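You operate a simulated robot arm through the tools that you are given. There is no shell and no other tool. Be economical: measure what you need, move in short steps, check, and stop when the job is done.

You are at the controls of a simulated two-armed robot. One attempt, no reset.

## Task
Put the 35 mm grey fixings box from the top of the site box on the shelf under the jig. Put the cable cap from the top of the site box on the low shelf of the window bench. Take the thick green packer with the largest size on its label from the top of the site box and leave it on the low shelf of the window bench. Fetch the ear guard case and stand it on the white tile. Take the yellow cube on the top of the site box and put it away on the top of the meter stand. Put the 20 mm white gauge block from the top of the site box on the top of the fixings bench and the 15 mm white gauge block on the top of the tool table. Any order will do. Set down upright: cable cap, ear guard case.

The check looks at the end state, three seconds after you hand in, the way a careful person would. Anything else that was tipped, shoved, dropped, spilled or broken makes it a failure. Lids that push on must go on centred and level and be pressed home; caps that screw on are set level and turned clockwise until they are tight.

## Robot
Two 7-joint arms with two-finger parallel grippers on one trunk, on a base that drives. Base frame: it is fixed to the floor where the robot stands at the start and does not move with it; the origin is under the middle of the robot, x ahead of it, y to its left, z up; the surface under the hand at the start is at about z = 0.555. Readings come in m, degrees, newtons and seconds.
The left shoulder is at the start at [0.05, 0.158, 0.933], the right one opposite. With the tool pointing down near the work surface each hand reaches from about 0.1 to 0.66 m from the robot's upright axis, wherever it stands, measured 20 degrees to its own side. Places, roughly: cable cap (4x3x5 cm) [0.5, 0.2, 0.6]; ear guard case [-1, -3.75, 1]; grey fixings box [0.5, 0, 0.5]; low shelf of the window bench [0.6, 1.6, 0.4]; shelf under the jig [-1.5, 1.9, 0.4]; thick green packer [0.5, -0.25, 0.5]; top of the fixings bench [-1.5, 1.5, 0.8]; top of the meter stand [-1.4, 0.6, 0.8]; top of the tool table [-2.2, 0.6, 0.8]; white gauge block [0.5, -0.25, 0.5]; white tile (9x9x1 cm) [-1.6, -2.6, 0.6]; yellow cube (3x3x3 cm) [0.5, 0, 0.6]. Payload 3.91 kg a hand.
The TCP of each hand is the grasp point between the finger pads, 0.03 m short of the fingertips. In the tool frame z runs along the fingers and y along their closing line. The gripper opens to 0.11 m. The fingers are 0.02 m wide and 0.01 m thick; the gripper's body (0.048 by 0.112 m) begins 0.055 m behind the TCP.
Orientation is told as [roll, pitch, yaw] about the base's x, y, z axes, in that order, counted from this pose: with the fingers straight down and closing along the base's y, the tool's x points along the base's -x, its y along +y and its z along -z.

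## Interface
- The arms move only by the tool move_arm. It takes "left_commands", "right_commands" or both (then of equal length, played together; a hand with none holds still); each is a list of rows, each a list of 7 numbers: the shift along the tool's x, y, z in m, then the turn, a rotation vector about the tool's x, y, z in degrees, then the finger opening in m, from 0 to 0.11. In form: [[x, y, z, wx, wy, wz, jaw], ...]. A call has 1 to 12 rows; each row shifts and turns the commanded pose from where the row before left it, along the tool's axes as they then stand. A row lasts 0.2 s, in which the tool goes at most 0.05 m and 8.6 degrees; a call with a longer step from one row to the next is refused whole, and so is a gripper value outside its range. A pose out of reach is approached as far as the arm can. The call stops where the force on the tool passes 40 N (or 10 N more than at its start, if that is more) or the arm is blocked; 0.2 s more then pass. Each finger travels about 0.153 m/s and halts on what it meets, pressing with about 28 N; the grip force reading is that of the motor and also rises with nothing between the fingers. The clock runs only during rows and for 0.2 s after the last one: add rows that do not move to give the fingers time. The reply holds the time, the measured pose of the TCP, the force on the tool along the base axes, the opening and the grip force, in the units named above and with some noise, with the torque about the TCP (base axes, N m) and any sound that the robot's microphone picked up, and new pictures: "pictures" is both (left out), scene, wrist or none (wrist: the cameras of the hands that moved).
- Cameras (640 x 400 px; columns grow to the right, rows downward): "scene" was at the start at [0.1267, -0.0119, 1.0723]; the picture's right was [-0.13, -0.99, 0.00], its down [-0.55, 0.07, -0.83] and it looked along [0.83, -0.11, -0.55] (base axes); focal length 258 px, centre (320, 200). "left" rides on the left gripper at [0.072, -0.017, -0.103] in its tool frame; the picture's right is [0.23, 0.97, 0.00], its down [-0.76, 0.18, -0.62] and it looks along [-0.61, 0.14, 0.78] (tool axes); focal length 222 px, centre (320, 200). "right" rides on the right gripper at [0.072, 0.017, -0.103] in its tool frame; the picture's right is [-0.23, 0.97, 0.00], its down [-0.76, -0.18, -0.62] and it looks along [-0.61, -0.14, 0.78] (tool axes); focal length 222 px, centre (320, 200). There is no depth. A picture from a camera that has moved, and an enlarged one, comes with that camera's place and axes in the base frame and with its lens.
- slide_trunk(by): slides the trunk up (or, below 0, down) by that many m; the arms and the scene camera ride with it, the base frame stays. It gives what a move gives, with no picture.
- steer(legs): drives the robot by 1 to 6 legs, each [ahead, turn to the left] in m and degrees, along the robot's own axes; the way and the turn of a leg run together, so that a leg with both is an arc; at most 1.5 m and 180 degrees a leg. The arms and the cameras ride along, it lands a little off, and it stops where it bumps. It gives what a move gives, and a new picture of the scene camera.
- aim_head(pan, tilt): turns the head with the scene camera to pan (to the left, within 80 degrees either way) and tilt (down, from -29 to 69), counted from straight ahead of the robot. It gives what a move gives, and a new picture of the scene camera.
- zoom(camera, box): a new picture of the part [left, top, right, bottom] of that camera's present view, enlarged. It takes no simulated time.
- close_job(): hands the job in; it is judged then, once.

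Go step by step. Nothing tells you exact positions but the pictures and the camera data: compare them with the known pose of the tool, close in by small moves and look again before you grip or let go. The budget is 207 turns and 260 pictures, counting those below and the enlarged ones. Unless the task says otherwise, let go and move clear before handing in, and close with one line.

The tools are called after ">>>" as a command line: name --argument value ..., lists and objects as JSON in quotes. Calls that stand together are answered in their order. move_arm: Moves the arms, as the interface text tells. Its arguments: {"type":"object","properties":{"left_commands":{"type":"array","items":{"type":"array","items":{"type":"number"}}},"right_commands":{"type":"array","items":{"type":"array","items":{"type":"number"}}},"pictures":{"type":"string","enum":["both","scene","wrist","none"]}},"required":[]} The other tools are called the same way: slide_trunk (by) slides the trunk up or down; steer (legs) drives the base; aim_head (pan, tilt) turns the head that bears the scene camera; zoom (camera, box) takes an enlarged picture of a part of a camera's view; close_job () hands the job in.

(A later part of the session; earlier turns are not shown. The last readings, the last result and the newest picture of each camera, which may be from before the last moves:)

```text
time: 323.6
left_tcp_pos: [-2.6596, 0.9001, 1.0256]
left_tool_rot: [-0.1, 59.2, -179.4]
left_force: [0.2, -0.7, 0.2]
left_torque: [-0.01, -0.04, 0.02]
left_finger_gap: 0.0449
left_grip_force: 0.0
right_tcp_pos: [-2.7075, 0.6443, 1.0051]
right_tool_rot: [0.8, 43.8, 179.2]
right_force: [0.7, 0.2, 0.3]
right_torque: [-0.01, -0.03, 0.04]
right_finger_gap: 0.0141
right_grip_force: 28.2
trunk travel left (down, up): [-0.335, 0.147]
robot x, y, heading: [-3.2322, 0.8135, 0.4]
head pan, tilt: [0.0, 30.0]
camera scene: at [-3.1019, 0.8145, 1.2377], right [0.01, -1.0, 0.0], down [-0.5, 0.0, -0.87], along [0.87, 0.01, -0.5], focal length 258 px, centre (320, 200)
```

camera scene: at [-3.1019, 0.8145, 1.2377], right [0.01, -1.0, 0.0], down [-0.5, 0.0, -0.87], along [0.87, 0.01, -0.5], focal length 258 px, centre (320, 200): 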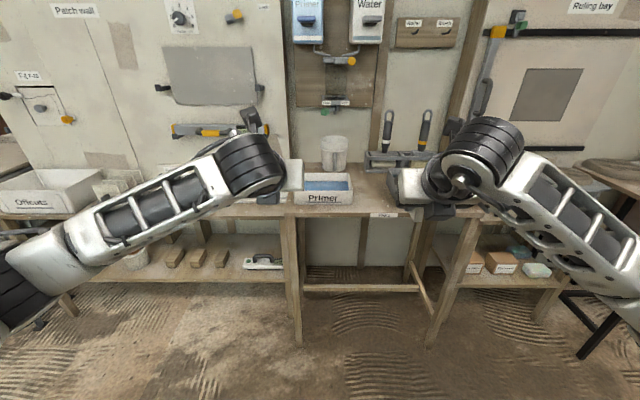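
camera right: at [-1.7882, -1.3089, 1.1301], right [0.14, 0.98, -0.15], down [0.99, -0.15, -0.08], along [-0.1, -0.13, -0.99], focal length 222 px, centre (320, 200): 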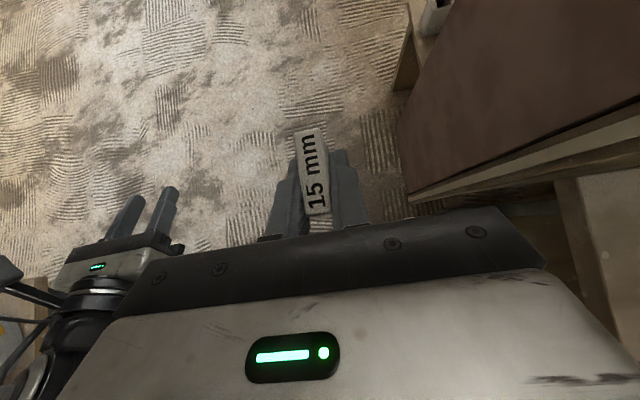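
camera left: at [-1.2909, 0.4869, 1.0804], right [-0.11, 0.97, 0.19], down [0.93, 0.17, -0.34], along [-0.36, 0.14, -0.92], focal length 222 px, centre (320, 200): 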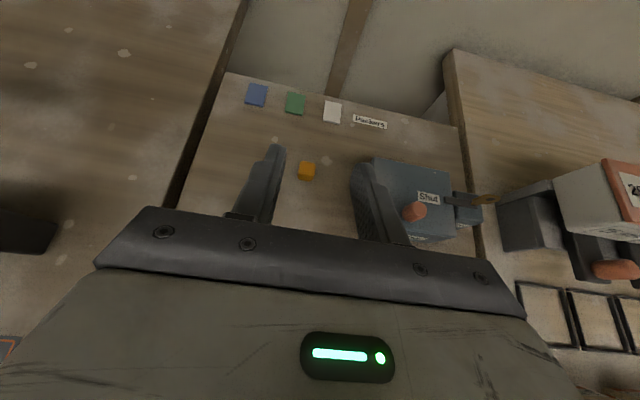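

Drive ahead 0.36 and check with the right wrist camera.

>>> steer --legs '[[0.36, 0]]'

>>> zoom --camera "right" --box '[0, 0, 640, 400]'

```text
time: 325.9
left_tcp_pos: [-2.3005, 0.9006, 1.0256]
left_tool_rot: [-0.1, 59.2, -179.6]
left_force: [0.1, 0.2, -1.2]
left_torque: [0.02, -0.03, 0.0]
left_finger_gap: 0.0451
left_grip_force: 0.0
right_tcp_pos: [-2.3472, 0.645, 1.0056]
right_tool_rot: [0.8, 43.8, 179.0]
right_force: [0.7, 0.7, -0.8]
right_torque: [-0.04, 0.0, 0.0]
right_finger_gap: 0.0143
right_grip_force: 27.5
trunk travel left (down, up): [-0.335, 0.147]
robot x, y, heading: [-2.8719, 0.8164, 0.3]
head pan, tilt: [0.0, 30.0]
camera scene: at [-2.7424, 0.8165, 1.2377], right [0.01, -1.0, 0.0], down [-0.5, 0.0, -0.87], along [0.87, 0.0, -0.5], focal length 258 px, centre (320, 200)
```

scene: 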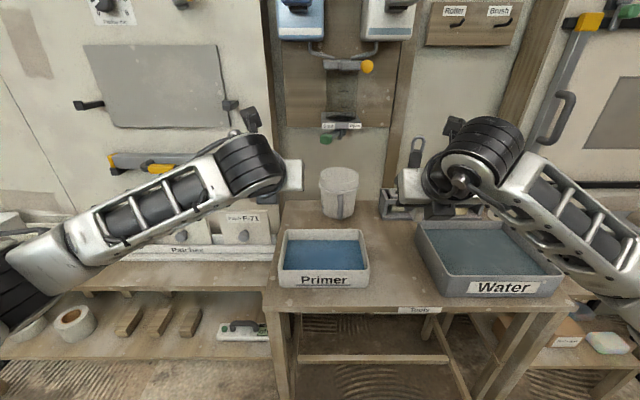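

```text
1.00 times, centred on (320, 200) of right (not enlarged: the box is as wide or as high as the picture)
camera zoom: at [-2.3682, 0.6296, 1.13], right [-0.19, -0.97, -0.15], down [-0.98, 0.2, -0.08], along [0.11, 0.13, -0.99], focal length 222 px, centre (320, 200)
```

zoom: 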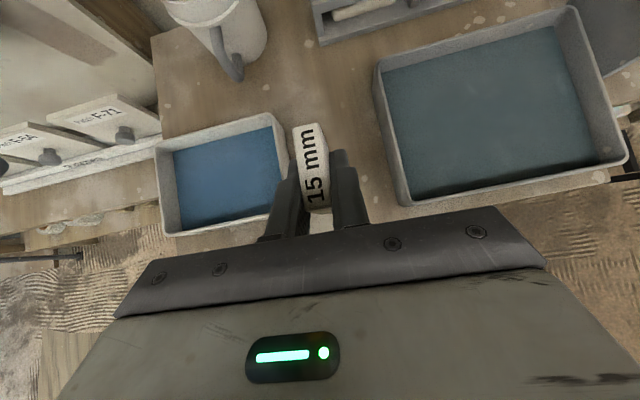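

The gap centre is y≈0.634. Shift slightly and descend between the trays.

>>> move_arm --right_commands '[[-0.0224, 0.0028, 0.0305, 0, 0, 0, 0], [-0.0224, 0.0028, 0.0305, 0, 0, 0, 0], [-0.0224, 0.0028, 0.0305, 0, 0, 0, 0], [-0.0224, 0.0028, 0.0305, 0, 0, 0, 0], [0, 0, 0, 0, 0, 0, 0]]'

```text
time: 327.1
left_tcp_pos: [-2.2996, 0.9, 1.0265]
left_tool_rot: [-0.1, 59.2, -179.7]
left_force: [0.6, 0.5, -0.3]
left_torque: [-0.02, -0.02, 0.02]
left_finger_gap: 0.0451
left_grip_force: 0.0
right_tcp_pos: [-2.3292, 0.6307, 0.8531]
right_tool_rot: [0.8, 43.9, 179.1]
right_force: [0.4, 0.1, -0.7]
right_torque: [0.02, -0.01, 0.0]
right_finger_gap: 0.0142
right_grip_force: 28.2
trunk travel left (down, up): [-0.335, 0.147]
robot x, y, heading: [-2.8727, 0.8146, 0.1]
head pan, tilt: [0.0, 30.0]
camera scene: at [-2.7427, 0.8165, 1.2378], right [0.01, -1.0, 0.0], down [-0.5, 0.0, -0.87], along [0.87, 0.0, -0.5], focal length 258 px, centre (320, 200)
camera right: at [-2.35, 0.616, 0.9782], right [-0.19, -0.97, -0.15], down [-0.98, 0.2, -0.08], along [0.11, 0.13, -0.99], focal length 222 px, centre (320, 200)
```

scene: 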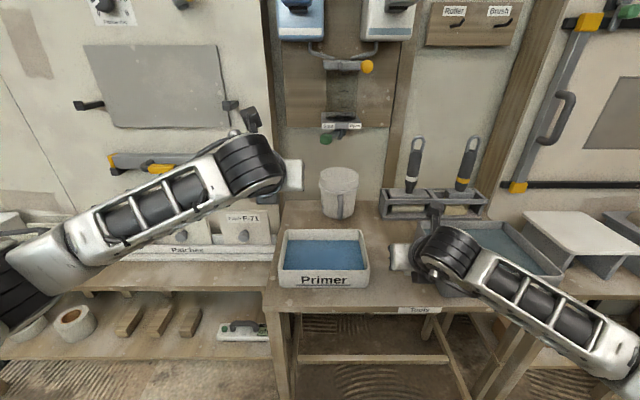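
right: 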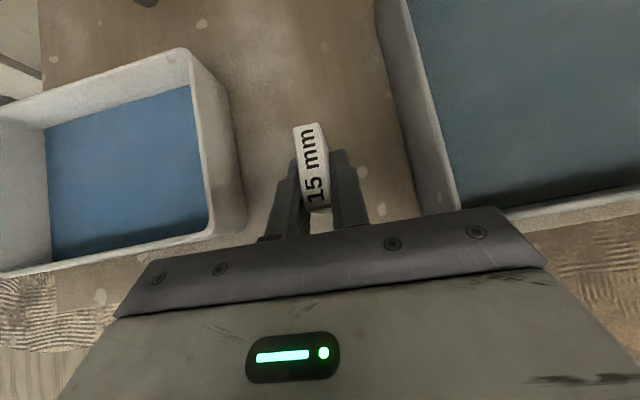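

Clearances look adequate on both sides. Continue down to contact.

>>> move_arm --right_commands '[[-0.0055, -0.0015, 0.0058, 0, 0, 0, 0], [-0.0035, -0.0015, 0.0036, 0, 0, 0, 0]]' --pictures "wrist"

>>> move_arm --right_commands '[[-0.002, 0, 0.0022, 0, 0, 0, 0]]' --pictures "none"

>>> move_arm --right_commands '[[-0.002, 0, 0.0022, 0, 0, 0, 0]]' --pictures "none"

```text
time: 327.8
left_tcp_pos: [-2.3009, 0.9005, 1.0256]
left_tool_rot: [-0.1, 59.3, -179.6]
left_force: [0.3, -0.4, 0.7]
left_torque: [-0.02, 0.0, -0.03]
left_finger_gap: 0.045
left_grip_force: 0.0
right_tcp_pos: [-2.3308, 0.6323, 0.842]
right_tool_rot: [0.9, 43.9, 179.0]
right_force: [0.2, 0.5, -0.9]
right_torque: [0.01, 0.02, -0.04]
right_finger_gap: 0.0143
right_grip_force: 27.7
trunk travel left (down, up): [-0.335, 0.147]
robot x, y, heading: [-2.8716, 0.818, 0.3]
head pan, tilt: [0.0, 30.0]
camera right: at [-2.3497, 0.618, 0.9665], right [-0.19, -0.97, -0.15], down [-0.98, 0.2, -0.08], along [0.11, 0.13, -0.99], focal length 222 px, centre (320, 200)
```

right: 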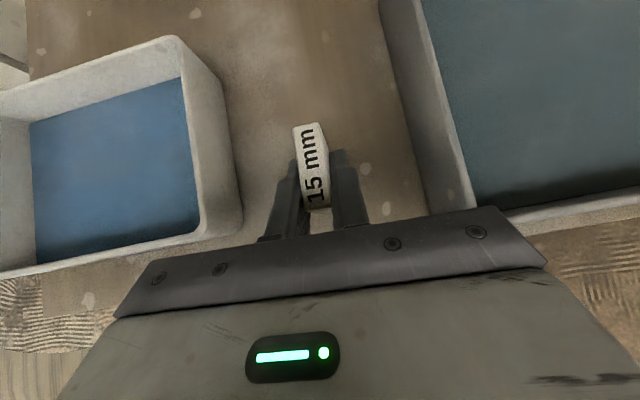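

```text
time: 328.1
left_tcp_pos: [-2.3004, 0.9011, 1.0272]
left_tool_rot: [-0.2, 59.2, -179.6]
left_force: [-0.3, -0.5, -0.4]
left_torque: [0.02, -0.02, -0.01]
left_finger_gap: 0.045
left_grip_force: 0.0
right_tcp_pos: [-2.3292, 0.6329, 0.8396]
right_tool_rot: [0.8, 43.9, 179.0]
right_force: [0.0, 0.1, 0.1]
right_torque: [-0.04, -0.01, -0.04]
right_finger_gap: 0.0143
right_grip_force: 27.7
trunk travel left (down, up): [-0.335, 0.147]
robot x, y, heading: [-2.8726, 0.8165, 0.5]
head pan, tilt: [0.0, 30.0]
```

```text
time: 328.6
left_tcp_pos: [-2.3001, 0.9008, 1.0258]
left_tool_rot: [-0.1, 59.2, -179.5]
left_force: [-0.3, 0.0, -0.4]
left_torque: [0.01, 0.0, -0.01]
left_finger_gap: 0.0451
left_grip_force: 0.0
right_tcp_pos: [-2.3291, 0.6338, 0.8365]
right_tool_rot: [0.8, 43.9, 179.0]
right_force: [0.0, 0.6, 0.5]
right_torque: [0.04, 0.0, 0.01]
right_finger_gap: 0.0144
right_grip_force: 28.0
trunk travel left (down, up): [-0.335, 0.147]
robot x, y, heading: [-2.8752, 0.8199, 0.4]
head pan, tilt: [0.0, 30.0]
```

>>> move_arm --right_commands '[[-0.002, 0, 0.0022, 0, 0, 0, 0]]' --pictures "none"

>>> move_arm --right_commands '[[-0.002, 0, 0.0022, 0, 0, 0, 0]]' --pictures "none"

>>> move_arm --right_commands '[[-0.002, 0, 0.0022, 0, 0, 0, 0]]' --pictures "wrist"

```text
time: 328.9
left_tcp_pos: [-2.3007, 0.9005, 1.0261]
left_tool_rot: [0.0, 59.2, -179.5]
left_force: [0.2, 0.4, 0.4]
left_torque: [-0.02, -0.02, 0.02]
left_finger_gap: 0.045
left_grip_force: 0.1
right_tcp_pos: [-2.3286, 0.6322, 0.8317]
right_tool_rot: [0.8, 43.9, 179.1]
right_force: [-0.3, 0.0, 0.2]
right_torque: [0.02, 0.01, -0.03]
right_finger_gap: 0.0143
right_grip_force: 28.8
trunk travel left (down, up): [-0.335, 0.147]
robot x, y, heading: [-2.8717, 0.8144, 0.4]
head pan, tilt: [0.0, 30.0]
```

```text
time: 329.4
left_tcp_pos: [-2.2999, 0.9004, 1.0257]
left_tool_rot: [0.0, 59.2, -179.7]
left_force: [0.0, 0.2, 0.5]
left_torque: [0.01, -0.01, 0.0]
left_finger_gap: 0.0449
left_grip_force: 0.0
right_tcp_pos: [-2.3288, 0.6339, 0.8307]
right_tool_rot: [0.8, 43.8, 179.1]
right_force: [-0.3, -0.1, 0.1]
right_torque: [-0.01, 0.01, 0.03]
right_finger_gap: 0.0144
right_grip_force: 28.1
trunk travel left (down, up): [-0.335, 0.147]
robot x, y, heading: [-2.8724, 0.8175, 0.4]
head pan, tilt: [0.0, 30.0]
```

```text
time: 329.8
left_tcp_pos: [-2.3005, 0.9015, 1.026]
left_tool_rot: [-0.1, 59.1, -179.5]
left_force: [0.9, -0.5, -0.3]
left_torque: [0.02, 0.0, 0.02]
left_finger_gap: 0.0451
left_grip_force: 0.0
right_tcp_pos: [-2.3289, 0.6333, 0.8284]
right_tool_rot: [0.8, 43.9, 179.0]
right_force: [-1.3, 0.0, -0.2]
right_torque: [0.01, 0.0, 0.0]
right_finger_gap: 0.0141
right_grip_force: 28.1
trunk travel left (down, up): [-0.335, 0.147]
robot x, y, heading: [-2.8702, 0.8173, 0.2]
head pan, tilt: [0.0, 30.0]
camera right: at [-2.3486, 0.6177, 0.9516], right [-0.19, -0.97, -0.15], down [-0.98, 0.2, -0.08], along [0.11, 0.13, -0.99], focal length 222 px, centre (320, 200)
```

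right: 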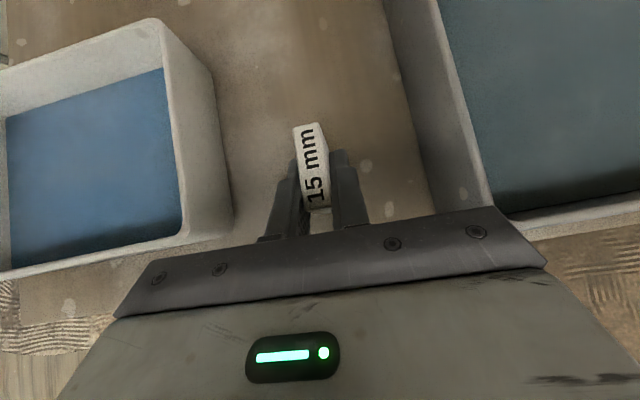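

>>> move_arm --right_commands '[[-0.0025, 0, 0.0027, 0, 0, 0, 0], [-0.0025, 0, 0.0027, 0, 0, 0, 0]]' --pictures "none"

>>> move_arm --right_commands '[[-0.0025, 0, 0.0027, 0, 0, 0, 0]]' --pictures "none"

>>> move_arm --right_commands '[[-0.0025, 0, 0.0027, 0, 0, 0, 0]]' --pictures "none"

```text
time: 330.4
left_tcp_pos: [-2.3003, 0.8994, 1.0249]
left_tool_rot: [0.0, 59.2, -179.7]
left_force: [0.0, 0.4, 0.4]
left_torque: [-0.02, -0.05, 0.01]
left_finger_gap: 0.045
left_grip_force: 0.1
right_tcp_pos: [-2.3275, 0.6327, 0.8196]
right_tool_rot: [0.8, 43.9, 179.0]
right_force: [1.1, -0.4, -0.8]
right_torque: [-0.01, -0.01, 0.02]
right_finger_gap: 0.0144
right_grip_force: 28.4
trunk travel left (down, up): [-0.335, 0.147]
robot x, y, heading: [-2.8713, 0.8177, 0.5]
head pan, tilt: [0.0, 30.0]
```

```text
time: 330.8
left_tcp_pos: [-2.3004, 0.9002, 1.0256]
left_tool_rot: [-0.1, 59.2, -179.6]
left_force: [0.4, 0.7, -0.7]
left_torque: [0.0, 0.01, 0.04]
left_finger_gap: 0.0451
left_grip_force: 0.1
right_tcp_pos: [-2.3283, 0.6335, 0.8166]
right_tool_rot: [0.8, 43.8, 179.1]
right_force: [0.2, 0.2, -0.4]
right_torque: [0.01, 0.05, 0.0]
right_finger_gap: 0.0144
right_grip_force: 28.1
trunk travel left (down, up): [-0.335, 0.147]
robot x, y, heading: [-2.8747, 0.8159, -0.1]
head pan, tilt: [0.0, 30.0]
```

```text
time: 331.1
left_tcp_pos: [-2.3015, 0.9017, 1.0252]
left_tool_rot: [-0.1, 59.3, -179.5]
left_force: [0.5, -0.4, 0.0]
left_torque: [0.03, -0.02, -0.02]
left_finger_gap: 0.0448
left_grip_force: 0.1
right_tcp_pos: [-2.3262, 0.6342, 0.8136]
right_tool_rot: [0.7, 43.8, 179.0]
right_force: [-0.3, 0.2, 0.9]
right_torque: [0.02, -0.07, -0.03]
right_finger_gap: 0.0139
right_grip_force: 28.1
trunk travel left (down, up): [-0.335, 0.147]
robot x, y, heading: [-2.8703, 0.8163, 0.1]
head pan, tilt: [0.0, 30.0]
```

>>> move_arm --right_commands '[[-0.0018, 0, 0.0019, 0, 0, 0, 0]]' --pictures "none"

>>> move_arm --right_commands '[[-0.0018, 0, 0.0019, 0, 0, 0, 0]]' --pictures "wrist"

```text
time: 331.6
left_tcp_pos: [-2.3015, 0.9008, 1.0259]
left_tool_rot: [-0.1, 59.3, -179.7]
left_force: [-0.3, -0.1, 0.7]
left_torque: [-0.05, 0.01, -0.03]
left_finger_gap: 0.0451
left_grip_force: 0.1
right_tcp_pos: [-2.3266, 0.6344, 0.8127]
right_tool_rot: [0.7, 44.3, 179.0]
right_force: [-2.6, -0.4, 9.0]
right_torque: [-0.01, -0.25, -0.01]
right_finger_gap: 0.0142
right_grip_force: 28.0
trunk travel left (down, up): [-0.335, 0.147]
robot x, y, heading: [-2.8691, 0.8185, 0.5]
head pan, tilt: [0.0, 30.0]
```

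```text
time: 331.9
left_tcp_pos: [-2.3029, 0.9005, 1.0261]
left_tool_rot: [0.1, 59.3, -179.5]
left_force: [0.1, 0.0, 0.6]
left_torque: [-0.05, 0.04, 0.05]
left_finger_gap: 0.045
left_grip_force: 0.0
right_tcp_pos: [-2.3266, 0.6347, 0.8132]
right_tool_rot: [0.7, 44.5, 179.1]
right_force: [-3.2, -1.8, 20.3]
right_torque: [-0.06, -0.49, -0.03]
right_finger_gap: 0.014
right_grip_force: 28.4
trunk travel left (down, up): [-0.335, 0.147]
robot x, y, heading: [-2.8707, 0.8169, 0.3]
head pan, tilt: [0.0, 30.0]
camera right: at [-2.3487, 0.6192, 0.9368], right [-0.19, -0.97, -0.15], down [-0.97, 0.2, -0.09], along [0.12, 0.13, -0.98], focal length 222 px, centre (320, 200)
```

right: 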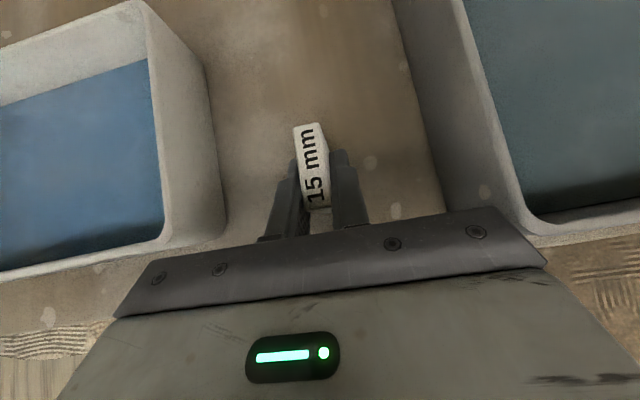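

Contact with the table top. Ease off, open and withdraw.

>>> move_arm --right_commands '[[0.002, 0, -0.002, 0, 0, 0, 0], [0, 0, 0, 0, 0, 0, 0.018], [0, 0, 0, 0, 0, 0, 0.028], [0, 0, 0, 0, 0, 0, 0.04], [0, 0, -0.02, 0, 0, 0, 0.04], [0, 0, -0.04, 0, 0, 0, 0.04], [0, 0, -0.04, 0, 0, 0, 0.04], [0, 0, -0.04, 0, 0, 0, 0.04]]'

```text
time: 333.8
left_tcp_pos: [-2.3014, 0.9001, 1.0252]
left_tool_rot: [-0.1, 59.3, -179.6]
left_force: [0.1, -0.1, 0.9]
left_torque: [0.02, -0.03, 0.02]
left_finger_gap: 0.0451
left_grip_force: 0.0
right_tcp_pos: [-2.4199, 0.6358, 0.9128]
right_tool_rot: [0.8, 43.7, 179.0]
right_force: [-0.6, 0.4, 0.0]
right_torque: [0.0, -0.01, 0.02]
right_finger_gap: 0.04
right_grip_force: 0.1
trunk travel left (down, up): [-0.335, 0.147]
robot x, y, heading: [-2.8703, 0.8142, 0.2]
head pan, tilt: [0.0, 30.0]
camera scene: at [-2.7428, 0.8166, 1.2377], right [0.01, -1.0, 0.0], down [-0.5, 0.0, -0.87], along [0.87, 0.0, -0.5], focal length 258 px, centre (320, 200)
camera right: at [-2.4417, 0.6212, 1.0376], right [-0.19, -0.97, -0.15], down [-0.98, 0.2, -0.08], along [0.11, 0.13, -0.99], focal length 222 px, centre (320, 200)
```

scene: 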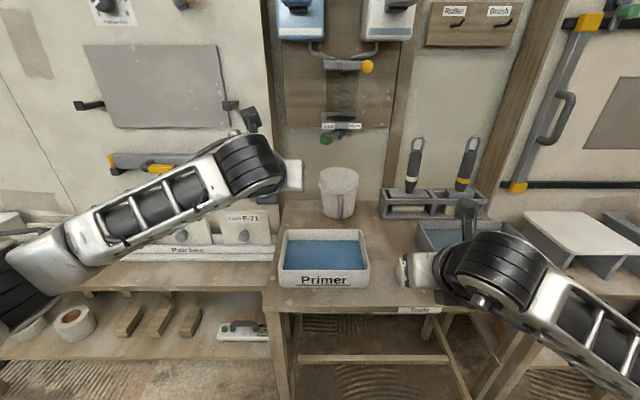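
right: 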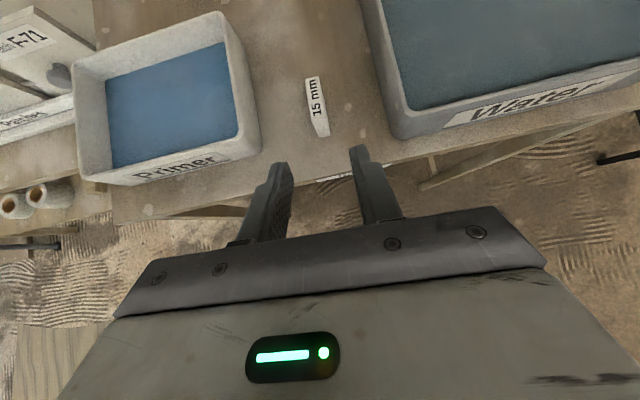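

The 15 mm gauge stands on the tool table. Next: the ear guard case. I'll head back south and look at the tile area on the way.

>>> steer --legs '[[-0.25, 0], [0, -90], [1.2, 0], [1.15, 0]]'

>>> aim_head --pan 50 --tilt 25

```text
time: 350.4
left_tcp_pos: [-3.0707, -2.0883, 1.0252]
left_tool_rot: [-0.1, 59.2, 88.9]
left_force: [0.7, 0.6, -0.1]
left_torque: [-0.01, 0.02, 0.03]
left_finger_gap: 0.0453
left_grip_force: 0.0
right_tcp_pos: [-3.3333, -1.9608, 0.913]
right_tool_rot: [0.8, 43.8, 87.4]
right_force: [-1.1, 0.0, -0.4]
right_torque: [0.04, -0.02, -0.01]
right_finger_gap: 0.0398
right_grip_force: 0.0
trunk travel left (down, up): [-0.335, 0.147]
robot x, y, heading: [-3.1411, -1.5152, -91.4]
head pan, tilt: [0.0, 30.0]
camera scene: at [-3.144, -1.6458, 1.2377], right [-1.0, 0.02, 0.0], down [0.01, 0.5, -0.87], along [-0.02, -0.87, -0.5], focal length 258 px, centre (320, 200)
```

scene: 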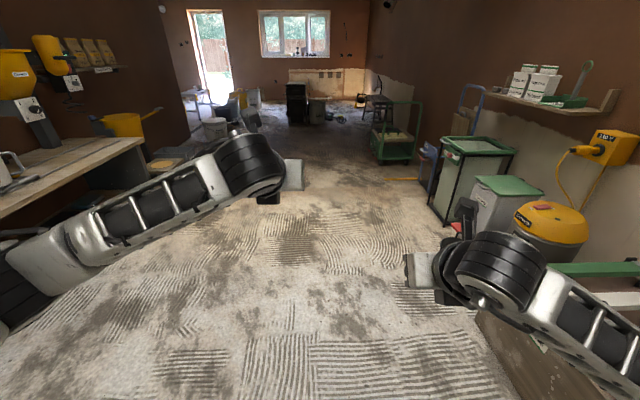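

```text
time: 351.6
left_tcp_pos: [-3.071, -2.0884, 1.0259]
left_tool_rot: [0.0, 59.2, 88.7]
left_force: [-0.2, -0.2, -0.6]
left_torque: [0.01, -0.03, -0.02]
left_finger_gap: 0.0449
left_grip_force: 0.2
right_tcp_pos: [-3.3321, -1.9599, 0.9127]
right_tool_rot: [0.8, 44.0, 87.4]
right_force: [-0.3, 0.4, 0.0]
right_torque: [-0.01, 0.0, 0.02]
right_finger_gap: 0.0402
right_grip_force: 0.0
trunk travel left (down, up): [-0.335, 0.147]
robot x, y, heading: [-3.1358, -1.5167, -91.1]
head pan, tilt: [50.0, 25.0]
camera scene: at [-3.0727, -1.6162, 1.2457], right [-0.66, -0.75, 0.0], down [-0.32, 0.28, -0.91], along [0.68, -0.6, -0.42], focal length 258 px, centre (320, 200)
```

scene: 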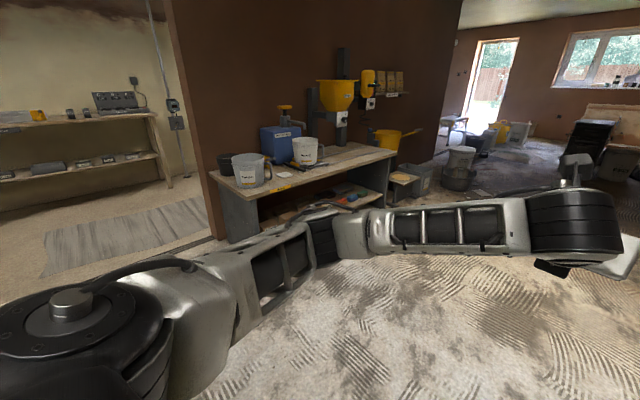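

>>> zoom --camera "scene" --box '[200, 100, 440, 250]'

```text
2.67 times, centred on (320, 175) of scene
camera zoom: at [-3.0727, -1.6162, 1.2457], right [-0.66, -0.75, 0.0], down [-0.32, 0.28, -0.91], along [0.68, -0.6, -0.42], focal length 689 px, centre (320, 267)
```

zoom: 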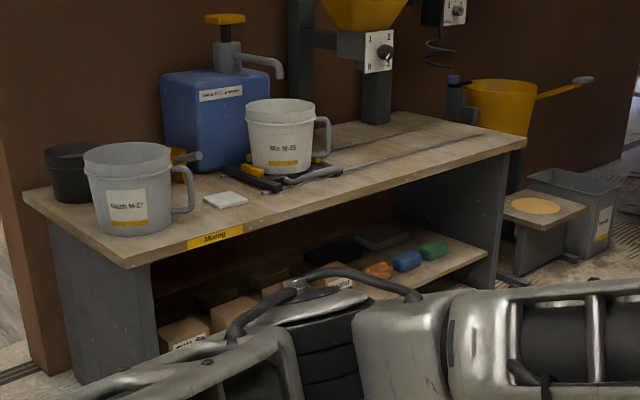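

The white tile lies on the mixing bench near its front edge, about (-1.52, -2.64). Now drive east back to the corridor for the ear guard case.

>>> steer --legs '[[0, 85], [1.0, 0], [0, 6], [1.5, 0], [0.15, 0]]'

>>> aim_head --pan -70 --tilt 15

```text
time: 368.9
left_tcp_pos: [0.0599, -1.5831, 1.0246]
left_tool_rot: [0.0, 59.3, 178.7]
left_force: [-0.4, 0.0, -0.3]
left_torque: [-0.03, 0.01, -0.02]
left_finger_gap: 0.045
left_grip_force: 0.1
right_tcp_pos: [-0.0679, -1.8442, 0.9126]
right_tool_rot: [0.8, 43.7, 177.3]
right_force: [0.3, -0.4, -0.6]
right_torque: [-0.01, 0.03, 0.04]
right_finger_gap: 0.0401
right_grip_force: 0.1
trunk travel left (down, up): [-0.335, 0.147]
robot x, y, heading: [-0.5127, -1.6535, -1.6]
head pan, tilt: [50.0, 25.0]
camera scene: at [-0.4135, -1.5835, 1.2457], right [0.75, -0.66, 0.0], down [-0.28, -0.32, -0.91], along [0.6, 0.68, -0.42], focal length 258 px, centre (320, 200)
```

scene: 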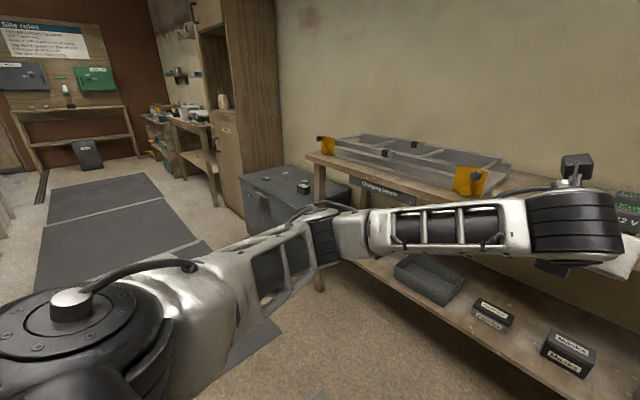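

```text
time: 370.9
left_tcp_pos: [0.0602, -1.5841, 1.0251]
left_tool_rot: [-0.1, 59.2, 178.6]
left_force: [-0.1, 0.0, 0.6]
left_torque: [0.01, 0.02, -0.02]
left_finger_gap: 0.0448
left_grip_force: 0.1
right_tcp_pos: [-0.0667, -1.8437, 0.913]
right_tool_rot: [0.8, 44.0, 177.4]
right_force: [-0.2, 0.7, -0.1]
right_torque: [0.03, -0.01, 0.03]
right_finger_gap: 0.0398
right_grip_force: 0.0
trunk travel left (down, up): [-0.335, 0.147]
robot x, y, heading: [-0.5155, -1.6536, -1.5]
head pan, tilt: [-70.0, 15.0]
camera scene: at [-0.4449, -1.7411, 1.2619], right [-0.95, -0.32, 0.0], down [-0.08, 0.25, -0.97], along [0.31, -0.92, -0.26], focal length 258 px, centre (320, 200)
```

scene: 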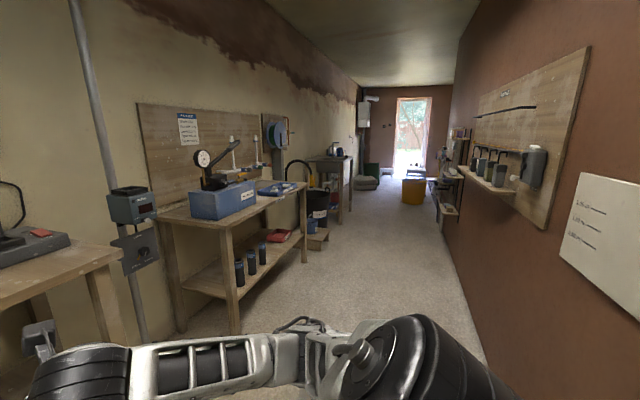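

>>> zoom --camera "scene" --box '[420, 80, 600, 230]'

```text
2.67 times, centred on (510, 155) of scene
camera zoom: at [-0.4449, -1.7411, 1.2619], right [-0.95, -0.32, 0.0], down [-0.08, 0.25, -0.97], along [0.31, -0.92, -0.26], focal length 689 px, centre (-187, 320)
```

zoom: 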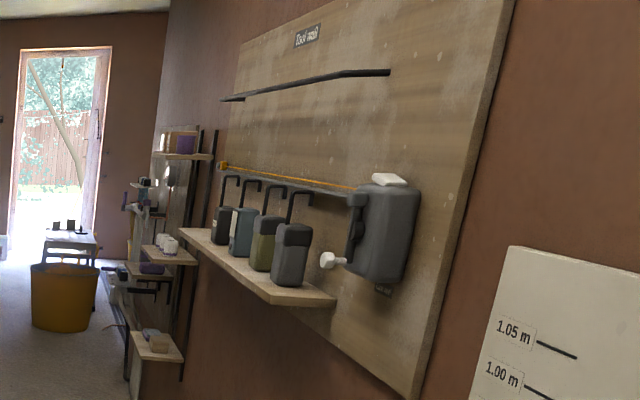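

Four labelled cases stand on a small shelf on the tool wall. Drive closer to read the labels.

>>> steer --legs '[[0.17, 0], [0, -88.5], [1.45, 0]]'

>>> aim_head --pan -60 --tilt 12

>>> zoom --camera "scene" --box '[120, 60, 480, 300]'

```text
time: 382.9
left_tcp_pos: [-0.3544, -3.673, 1.0253]
left_tool_rot: [-0.1, 59.3, 87.4]
left_force: [-0.6, 0.8, -0.1]
left_torque: [0.0, 0.0, 0.0]
left_finger_gap: 0.0448
left_grip_force: 0.2
right_tcp_pos: [-0.6125, -3.54, 0.9133]
right_tool_rot: [0.7, 43.9, 86.0]
right_force: [0.7, 0.7, -0.4]
right_torque: [0.02, -0.01, 0.0]
right_finger_gap: 0.04
right_grip_force: 0.0
trunk travel left (down, up): [-0.335, 0.147]
robot x, y, heading: [-0.4119, -3.0969, -92.7]
head pan, tilt: [-70.0, 15.0]
camera scene: at [-0.5021, -3.1663, 1.2619], right [-0.3, 0.95, 0.0], down [0.25, 0.08, -0.97], along [-0.92, -0.29, -0.26], focal length 258 px, centre (320, 200)
```

scene: 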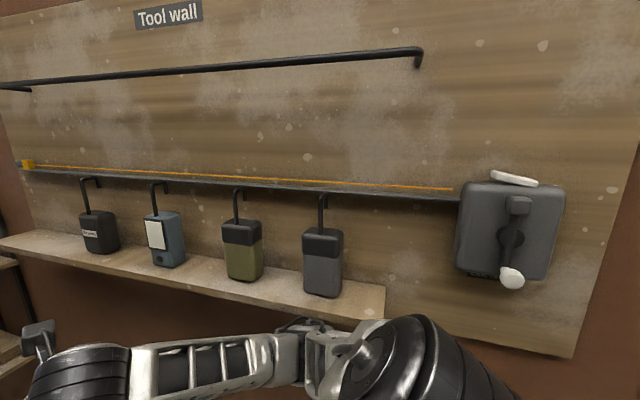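

```text
time: 383.7
left_tcp_pos: [-0.3545, -3.6731, 1.0258]
left_tool_rot: [-0.1, 59.2, 87.4]
left_force: [0.2, -1.2, 0.8]
left_torque: [0.03, 0.0, 0.05]
left_finger_gap: 0.0449
left_grip_force: 0.0
right_tcp_pos: [-0.6133, -3.5393, 0.9126]
right_tool_rot: [0.8, 43.9, 86.1]
right_force: [0.4, -0.7, -0.1]
right_torque: [0.01, 0.01, 0.01]
right_finger_gap: 0.0402
right_grip_force: 0.0
trunk travel left (down, up): [-0.335, 0.147]
robot x, y, heading: [-0.4121, -3.0968, -92.9]
head pan, tilt: [-60.0, 12.0]
camera scene: at [-0.4958, -3.1811, 1.2668], right [-0.46, 0.89, 0.0], down [0.18, 0.1, -0.98], along [-0.87, -0.45, -0.21], focal length 258 px, centre (320, 200)
```

scene: 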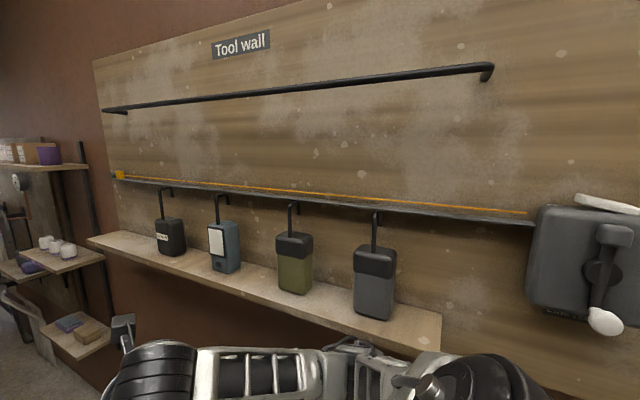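

```text
1.67 times, centred on (300, 180) of scene
camera zoom: at [-0.4958, -3.1811, 1.2668], right [-0.46, 0.89, 0.0], down [0.18, 0.1, -0.98], along [-0.87, -0.45, -0.21], focal length 431 px, centre (353, 233)
```

zoom: 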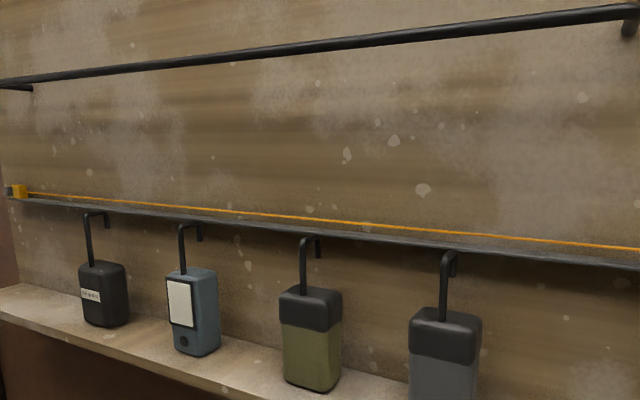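

The cases hang by hooks from a rail just above the shelf. I need to read labels: drive further south for a frontal view.

>>> steer --legs '[[0.55, 2.7]]'

>>> aim_head --pan -78 --tilt 15

>>> zoom --camera "scene" --box '[160, 160, 480, 340]'

```text
time: 386.8
left_tcp_pos: [-0.3363, -4.2202, 1.0255]
left_tool_rot: [-0.1, 59.2, 90.6]
left_force: [-0.1, 0.2, -0.4]
left_torque: [0.02, 0.0, 0.0]
left_finger_gap: 0.0452
left_grip_force: 0.1
right_tcp_pos: [-0.6006, -4.1002, 0.9139]
right_tool_rot: [0.7, 43.8, 89.1]
right_force: [0.4, 0.0, 0.6]
right_torque: [0.02, -0.02, -0.01]
right_finger_gap: 0.04
right_grip_force: 0.1
trunk travel left (down, up): [-0.335, 0.147]
robot x, y, heading: [-0.4212, -3.6503, -89.4]
head pan, tilt: [-60.0, 12.0]
camera scene: at [-0.5025, -3.7365, 1.2669], right [-0.51, 0.86, 0.0], down [0.18, 0.11, -0.98], along [-0.84, -0.49, -0.21], focal length 258 px, centre (320, 200)
```

scene: 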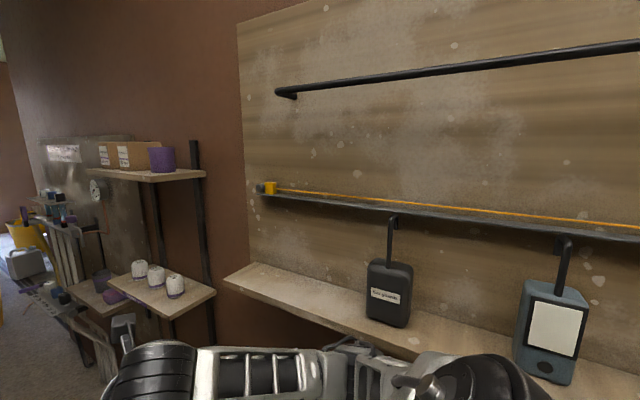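

```text
time: 387.6
left_tcp_pos: [-0.3371, -4.2204, 1.0249]
left_tool_rot: [-0.1, 59.1, 90.5]
left_force: [0.5, -0.5, -0.1]
left_torque: [0.03, 0.01, 0.02]
left_finger_gap: 0.0455
left_grip_force: 0.1
right_tcp_pos: [-0.6002, -4.0995, 0.9134]
right_tool_rot: [0.8, 43.9, 89.0]
right_force: [-0.7, -0.1, -0.9]
right_torque: [0.01, 0.0, 0.04]
right_finger_gap: 0.0401
right_grip_force: 0.0
trunk travel left (down, up): [-0.335, 0.147]
robot x, y, heading: [-0.4184, -3.6469, -89.6]
head pan, tilt: [-78.0, 15.0]
camera scene: at [-0.5132, -3.709, 1.262], right [-0.22, 0.98, 0.0], down [0.25, 0.06, -0.97], along [-0.94, -0.21, -0.26], focal length 258 px, centre (320, 200)
```

scene: 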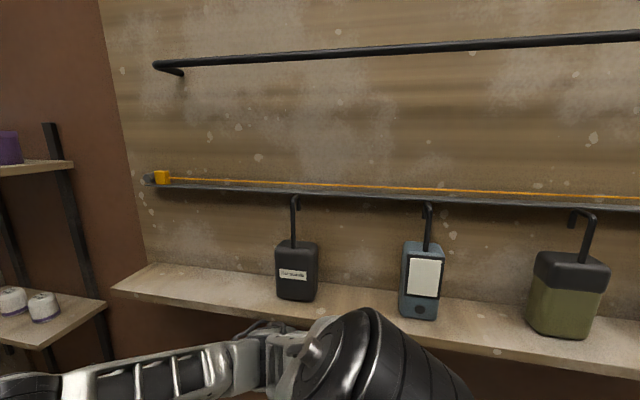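

```text
2.00 times, centred on (320, 250) of scene
camera zoom: at [-0.5132, -3.709, 1.262], right [-0.22, 0.98, 0.0], down [0.25, 0.06, -0.97], along [-0.94, -0.21, -0.26], focal length 517 px, centre (320, 100)
```

zoom: 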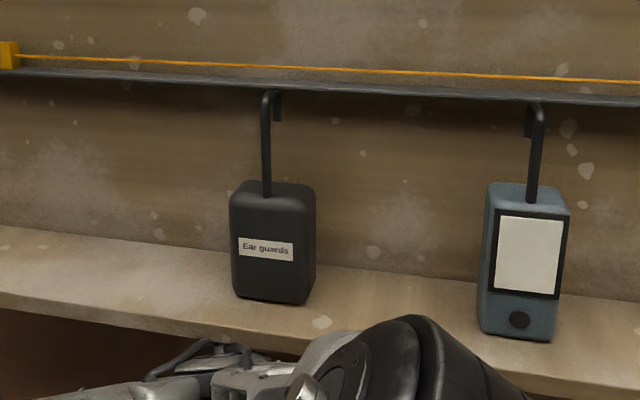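

The black case is labelled "Ear guards", at about (-0.89, -3.83, 1.03). Zoom on its hook.

>>> zoom --camera "scene" --box '[250, 170, 350, 310]'

>>> zoom --camera "scene" --box '[270, 170, 330, 220]'

```text
2.86 times, centred on (300, 240) of scene
camera zoom: at [-0.5132, -3.709, 1.262], right [-0.22, 0.98, 0.0], down [0.25, 0.06, -0.97], along [-0.94, -0.21, -0.26], focal length 738 px, centre (377, 86)
```

zoom: 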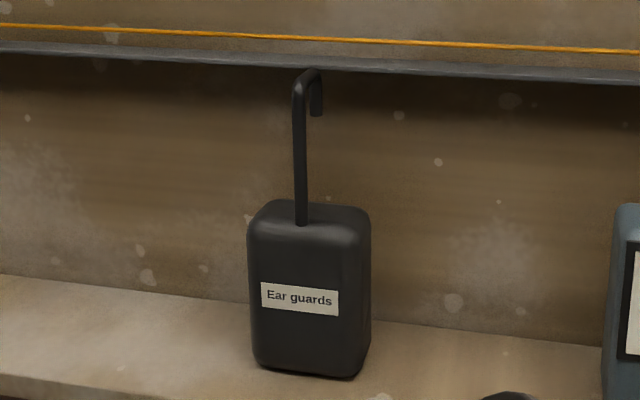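

```text
8.00 times, centred on (300, 195) of scene
camera zoom: at [-0.5132, -3.709, 1.262], right [-0.22, 0.98, 0.0], down [0.25, 0.06, -0.97], along [-0.94, -0.21, -0.26], focal length 2068 px, centre (480, 240)
```

zoom: 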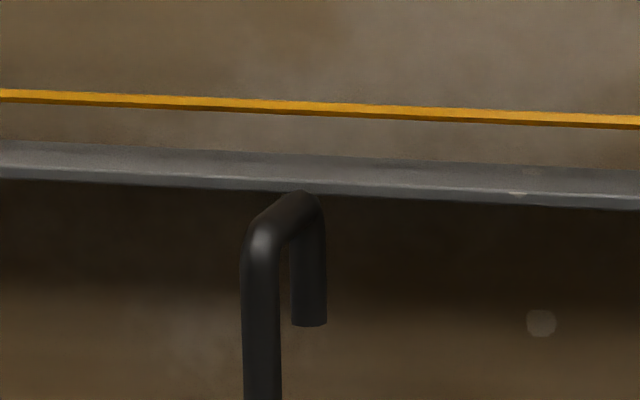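

The case simply stands on the shelf with a tall crook handle. I'll tuck and lower the hands, reposition to x≈-0.27, y≈-3.75 and face the wall.

>>> slide_trunk --by -0.2

>>> move_arm --left_commands '[[-0.013, -0.01, -0.0215, 0, 0, 0, 0.11], [-0.013, -0.01, -0.0215, 0, 0, 0, 0.11], [-0.013, -0.01, -0.0215, 0, 0, 0, 0.11], [-0.013, -0.01, -0.0215, 0, 0, 0, 0.11]]' --right_commands '[[0, -0.02, 0, 0, 0, 0, 0.04], [0, -0.02, 0, 0, 0, 0, 0.04], [0, -0.02, 0, 0, 0, 0, 0.04], [0, 0, 0, 0, 0, 0, 0.04]]' --pictures "none"

>>> steer --legs '[[0.35, 0], [0, -30], [-0.3, 0], [0, -60]]'

>>> aim_head --pan 0 --tilt 15

```text
time: 389.8
left_tcp_pos: [-0.3363, -4.2196, 0.8248]
left_tool_rot: [-0.2, 59.2, 90.5]
left_force: [-0.1, 0.3, 0.0]
left_torque: [0.0, 0.0, 0.01]
left_finger_gap: 0.045
left_grip_force: 0.1
right_tcp_pos: [-0.6, -4.0997, 0.7138]
right_tool_rot: [0.8, 43.8, 89.1]
right_force: [-0.1, 0.8, 0.0]
right_torque: [-0.04, 0.04, 0.02]
right_finger_gap: 0.0401
right_grip_force: 0.1
trunk travel left (down, up): [-0.135, 0.347]
robot x, y, heading: [-0.4196, -3.6463, -89.8]
head pan, tilt: [-78.0, 15.0]
```

```text
time: 390.8
left_tcp_pos: [-0.2949, -4.1158, 0.8256]
left_tool_rot: [-0.1, 59.2, 90.4]
left_force: [-0.7, 0.7, 0.0]
left_torque: [-0.01, -0.02, 0.02]
left_finger_gap: 0.1099
left_grip_force: 0.0
right_tcp_pos: [-0.5387, -4.1023, 0.7125]
right_tool_rot: [0.8, 43.9, 89.1]
right_force: [0.0, -0.4, 0.5]
right_torque: [0.0, 0.02, -0.03]
right_finger_gap: 0.0402
right_grip_force: 0.1
trunk travel left (down, up): [-0.135, 0.347]
robot x, y, heading: [-0.4209, -3.6445, -89.5]
head pan, tilt: [-78.0, 15.0]
```

```text
time: 398.9
left_tcp_pos: [-0.7414, -3.8544, 0.8258]
left_tool_rot: [0.0, 59.2, -0.7]
left_force: [-0.1, 0.7, -0.7]
left_torque: [-0.02, -0.02, 0.02]
left_finger_gap: 0.1101
left_grip_force: 0.1
right_tcp_pos: [-0.7217, -3.6093, 0.7133]
right_tool_rot: [0.9, 43.9, -2.1]
right_force: [0.2, -0.1, 0.1]
right_torque: [0.0, -0.03, 0.04]
right_finger_gap: 0.0397
right_grip_force: 0.0
trunk travel left (down, up): [-0.135, 0.347]
robot x, y, heading: [-0.2696, -3.7377, 179.0]
head pan, tilt: [-78.0, 15.0]
camera scene: at [-0.3305, -3.6461, 1.062], right [0.98, 0.19, 0.0], down [0.05, -0.25, -0.97], along [-0.19, 0.95, -0.26], focal length 258 px, centre (320, 200)
```

scene: 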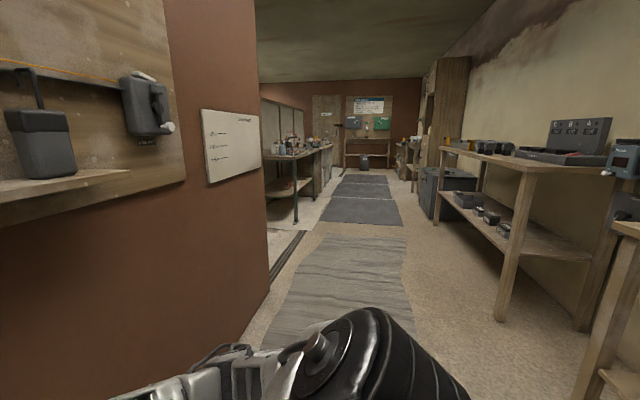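

```text
time: 400.4
left_tcp_pos: [-0.7414, -3.8533, 0.8255]
left_tool_rot: [-0.1, 59.1, -0.7]
left_force: [0.3, 0.3, -0.3]
left_torque: [0.02, 0.01, 0.0]
left_finger_gap: 0.1102
left_grip_force: 0.0
right_tcp_pos: [-0.722, -3.6089, 0.7132]
right_tool_rot: [0.8, 43.9, -2.1]
right_force: [0.4, -0.6, 0.0]
right_torque: [-0.03, -0.01, -0.02]
right_finger_gap: 0.0399
right_grip_force: 0.0
trunk travel left (down, up): [-0.135, 0.347]
robot x, y, heading: [-0.2719, -3.7379, 179.2]
head pan, tilt: [0.0, 15.0]
camera scene: at [-0.4057, -3.7363, 1.062], right [0.01, 1.0, 0.0], down [0.26, 0.0, -0.97], along [-0.97, 0.01, -0.26], focal length 258 px, centre (320, 200)
```

scene: 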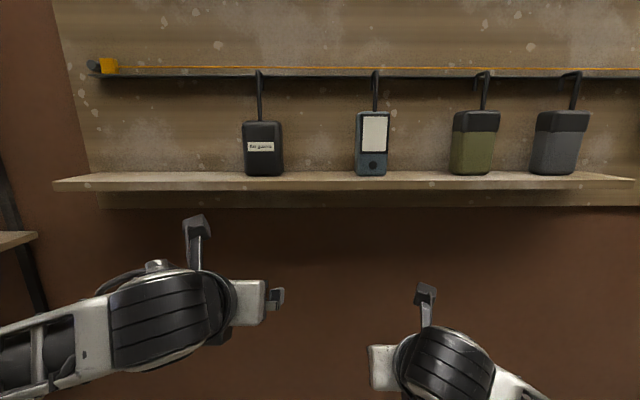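

The case is centred near y≈-3.837, z 0.98–1.076. Raise the trunk 0.2 and check alignment with the left wrist camera.

>>> slide_trunk --by 0.2

>>> move_arm --left_commands '[[0, 0.016, 0, 0, 0, 0, 0.11], [0, 0, 0, 0, 0, 0, 0.11]]'

```text
time: 402.6
left_tcp_pos: [-0.7402, -3.8543, 1.026]
left_tool_rot: [-0.1, 59.2, -0.8]
left_force: [-0.1, -0.2, -0.9]
left_torque: [0.01, 0.01, 0.02]
left_finger_gap: 0.1098
left_grip_force: 0.1
right_tcp_pos: [-0.7221, -3.6091, 0.9126]
right_tool_rot: [0.8, 43.9, -2.1]
right_force: [0.4, 0.1, 0.5]
right_torque: [0.01, -0.01, 0.0]
right_finger_gap: 0.04
right_grip_force: 0.0
trunk travel left (down, up): [-0.335, 0.147]
robot x, y, heading: [-0.2722, -3.7398, 179.3]
head pan, tilt: [0.0, 15.0]
```

```text
time: 403.2
left_tcp_pos: [-0.741, -3.839, 1.0266]
left_tool_rot: [-0.1, 59.2, -0.6]
left_force: [0.0, 0.4, -0.2]
left_torque: [0.01, -0.01, -0.02]
left_finger_gap: 0.1098
left_grip_force: 0.2
right_tcp_pos: [-0.723, -3.6093, 0.9132]
right_tool_rot: [0.8, 43.9, -2.1]
right_force: [0.6, 0.1, 0.1]
right_torque: [-0.03, 0.0, 0.02]
right_finger_gap: 0.0399
right_grip_force: 0.0
trunk travel left (down, up): [-0.335, 0.147]
robot x, y, heading: [-0.2707, -3.7395, 179.2]
head pan, tilt: [0.0, 15.0]
camera scene: at [-0.4057, -3.7364, 1.2619], right [0.01, 1.0, 0.0], down [0.26, 0.0, -0.97], along [-0.97, 0.01, -0.26], focal length 258 px, centre (320, 200)
camera left: at [-0.6891, -3.8561, 1.1423], right [-0.11, 0.98, 0.19], down [0.93, 0.17, -0.34], along [-0.36, 0.14, -0.92], focal length 222 px, centre (320, 200)
```

scene: 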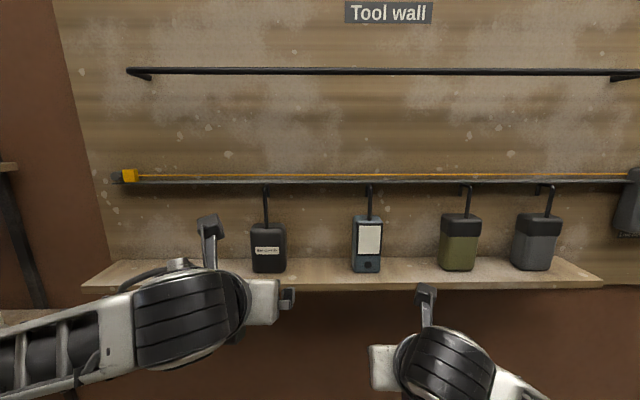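
left: 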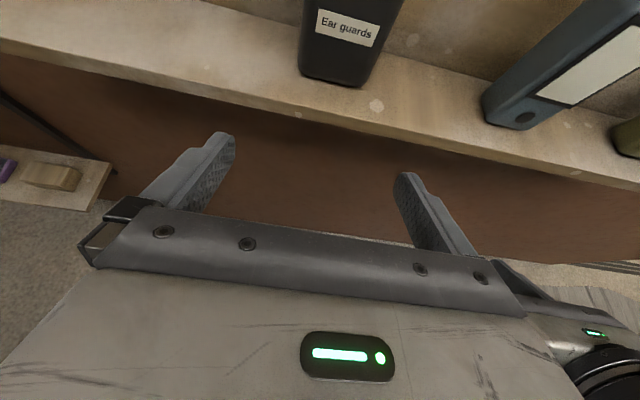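

Aligned within a few mm. Advance horizontally around the case.

>>> move_arm --left_commands '[[0.0191, 0.0025, 0.032, 0, 0, 0, 0.11], [0.0191, 0.0025, 0.032, 0, 0, 0, 0.11], [0.0191, 0.002, 0.032, 0, 0, 0, 0.11], [0, 0, 0, 0, 0, 0, 0.11]]'

```text
time: 404.2
left_tcp_pos: [-0.8507, -3.8295, 1.0229]
left_tool_rot: [-0.1, 59.3, -0.8]
left_force: [-0.6, 0.1, -0.4]
left_torque: [-0.01, 0.0, 0.0]
left_finger_gap: 0.1095
left_grip_force: 0.0
right_tcp_pos: [-0.7208, -3.6099, 0.9144]
right_tool_rot: [0.8, 43.9, -2.1]
right_force: [0.7, -0.2, -0.5]
right_torque: [0.02, 0.04, 0.01]
right_finger_gap: 0.0398
right_grip_force: 0.1
trunk travel left (down, up): [-0.335, 0.147]
robot x, y, heading: [-0.2724, -3.7353, 179.2]
head pan, tilt: [0.0, 15.0]
camera scene: at [-0.4057, -3.7364, 1.262], right [0.01, 1.0, 0.0], down [0.26, 0.0, -0.97], along [-0.97, 0.01, -0.26], focal length 258 px, centre (320, 200)
camera left: at [-0.7996, -3.8479, 1.1395], right [-0.1, 0.98, 0.19], down [0.93, 0.17, -0.34], along [-0.36, 0.14, -0.92], focal length 222 px, centre (320, 200)
```

scene: 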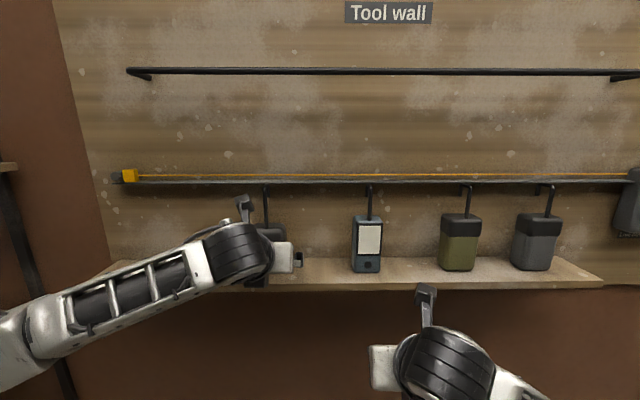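
left: 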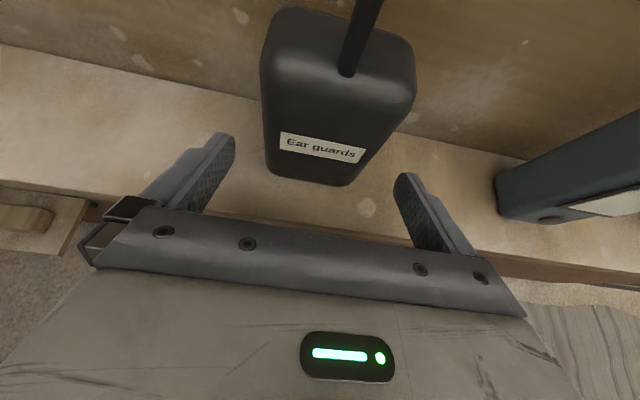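

Shift 5 mm left and advance 3.5 cm more, then close.

>>> move_arm --left_commands '[[0.009, -0.005, 0.015, 0, 0, 0, 0.11], [0.009, 0, 0.015, 0, 0, 0, 0.11], [0, 0, 0, 0, 0, 0, 0.11], [0, 0, 0, 0, 0, 0, 0.0], [0, 0, 0, 0, 0, 0, 0.0], [0, 0, 0, 0, 0, 0, 0.0]]'

```text
time: 405.6
left_tcp_pos: [-0.887, -3.8338, 1.0239]
left_tool_rot: [-0.1, 59.1, -0.6]
left_force: [-0.8, 0.1, 0.2]
left_torque: [-0.09, 0.1, -0.04]
left_finger_gap: 0.0698
left_grip_force: 27.8
right_tcp_pos: [-0.7217, -3.609, 0.9128]
right_tool_rot: [0.8, 43.9, -2.2]
right_force: [0.5, -1.3, 0.9]
right_torque: [-0.02, 0.02, 0.0]
right_finger_gap: 0.0401
right_grip_force: 0.0
trunk travel left (down, up): [-0.335, 0.147]
robot x, y, heading: [-0.2657, -3.7384, 179.3]
head pan, tilt: [0.0, 15.0]
camera scene: at [-0.4058, -3.7364, 1.2619], right [0.01, 1.0, 0.0], down [0.26, 0.0, -0.97], along [-0.97, 0.01, -0.26], focal length 258 px, centre (320, 200)
camera left: at [-0.8346, -3.8514, 1.1407], right [-0.11, 0.98, 0.19], down [0.93, 0.17, -0.34], along [-0.36, 0.14, -0.92], focal length 222 px, centre (320, 200)
```

scene: 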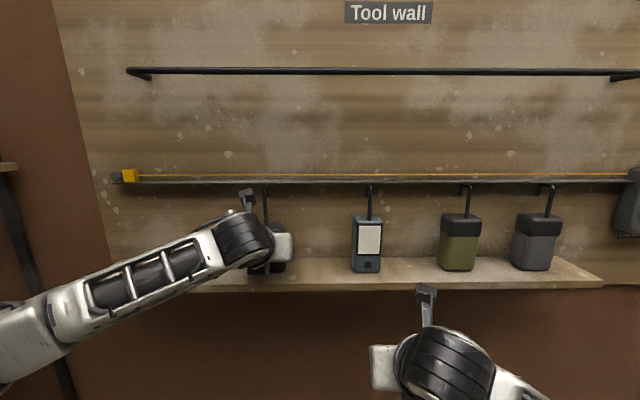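
left: 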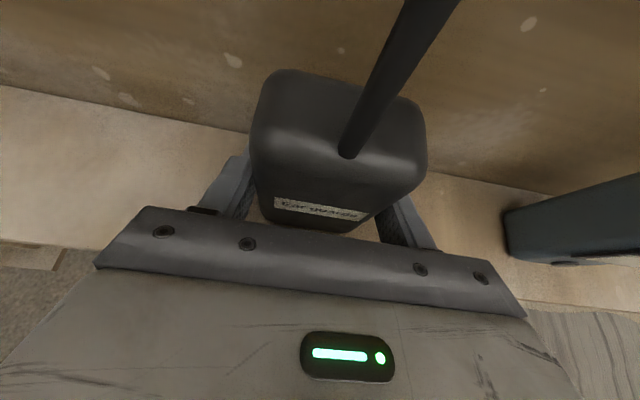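

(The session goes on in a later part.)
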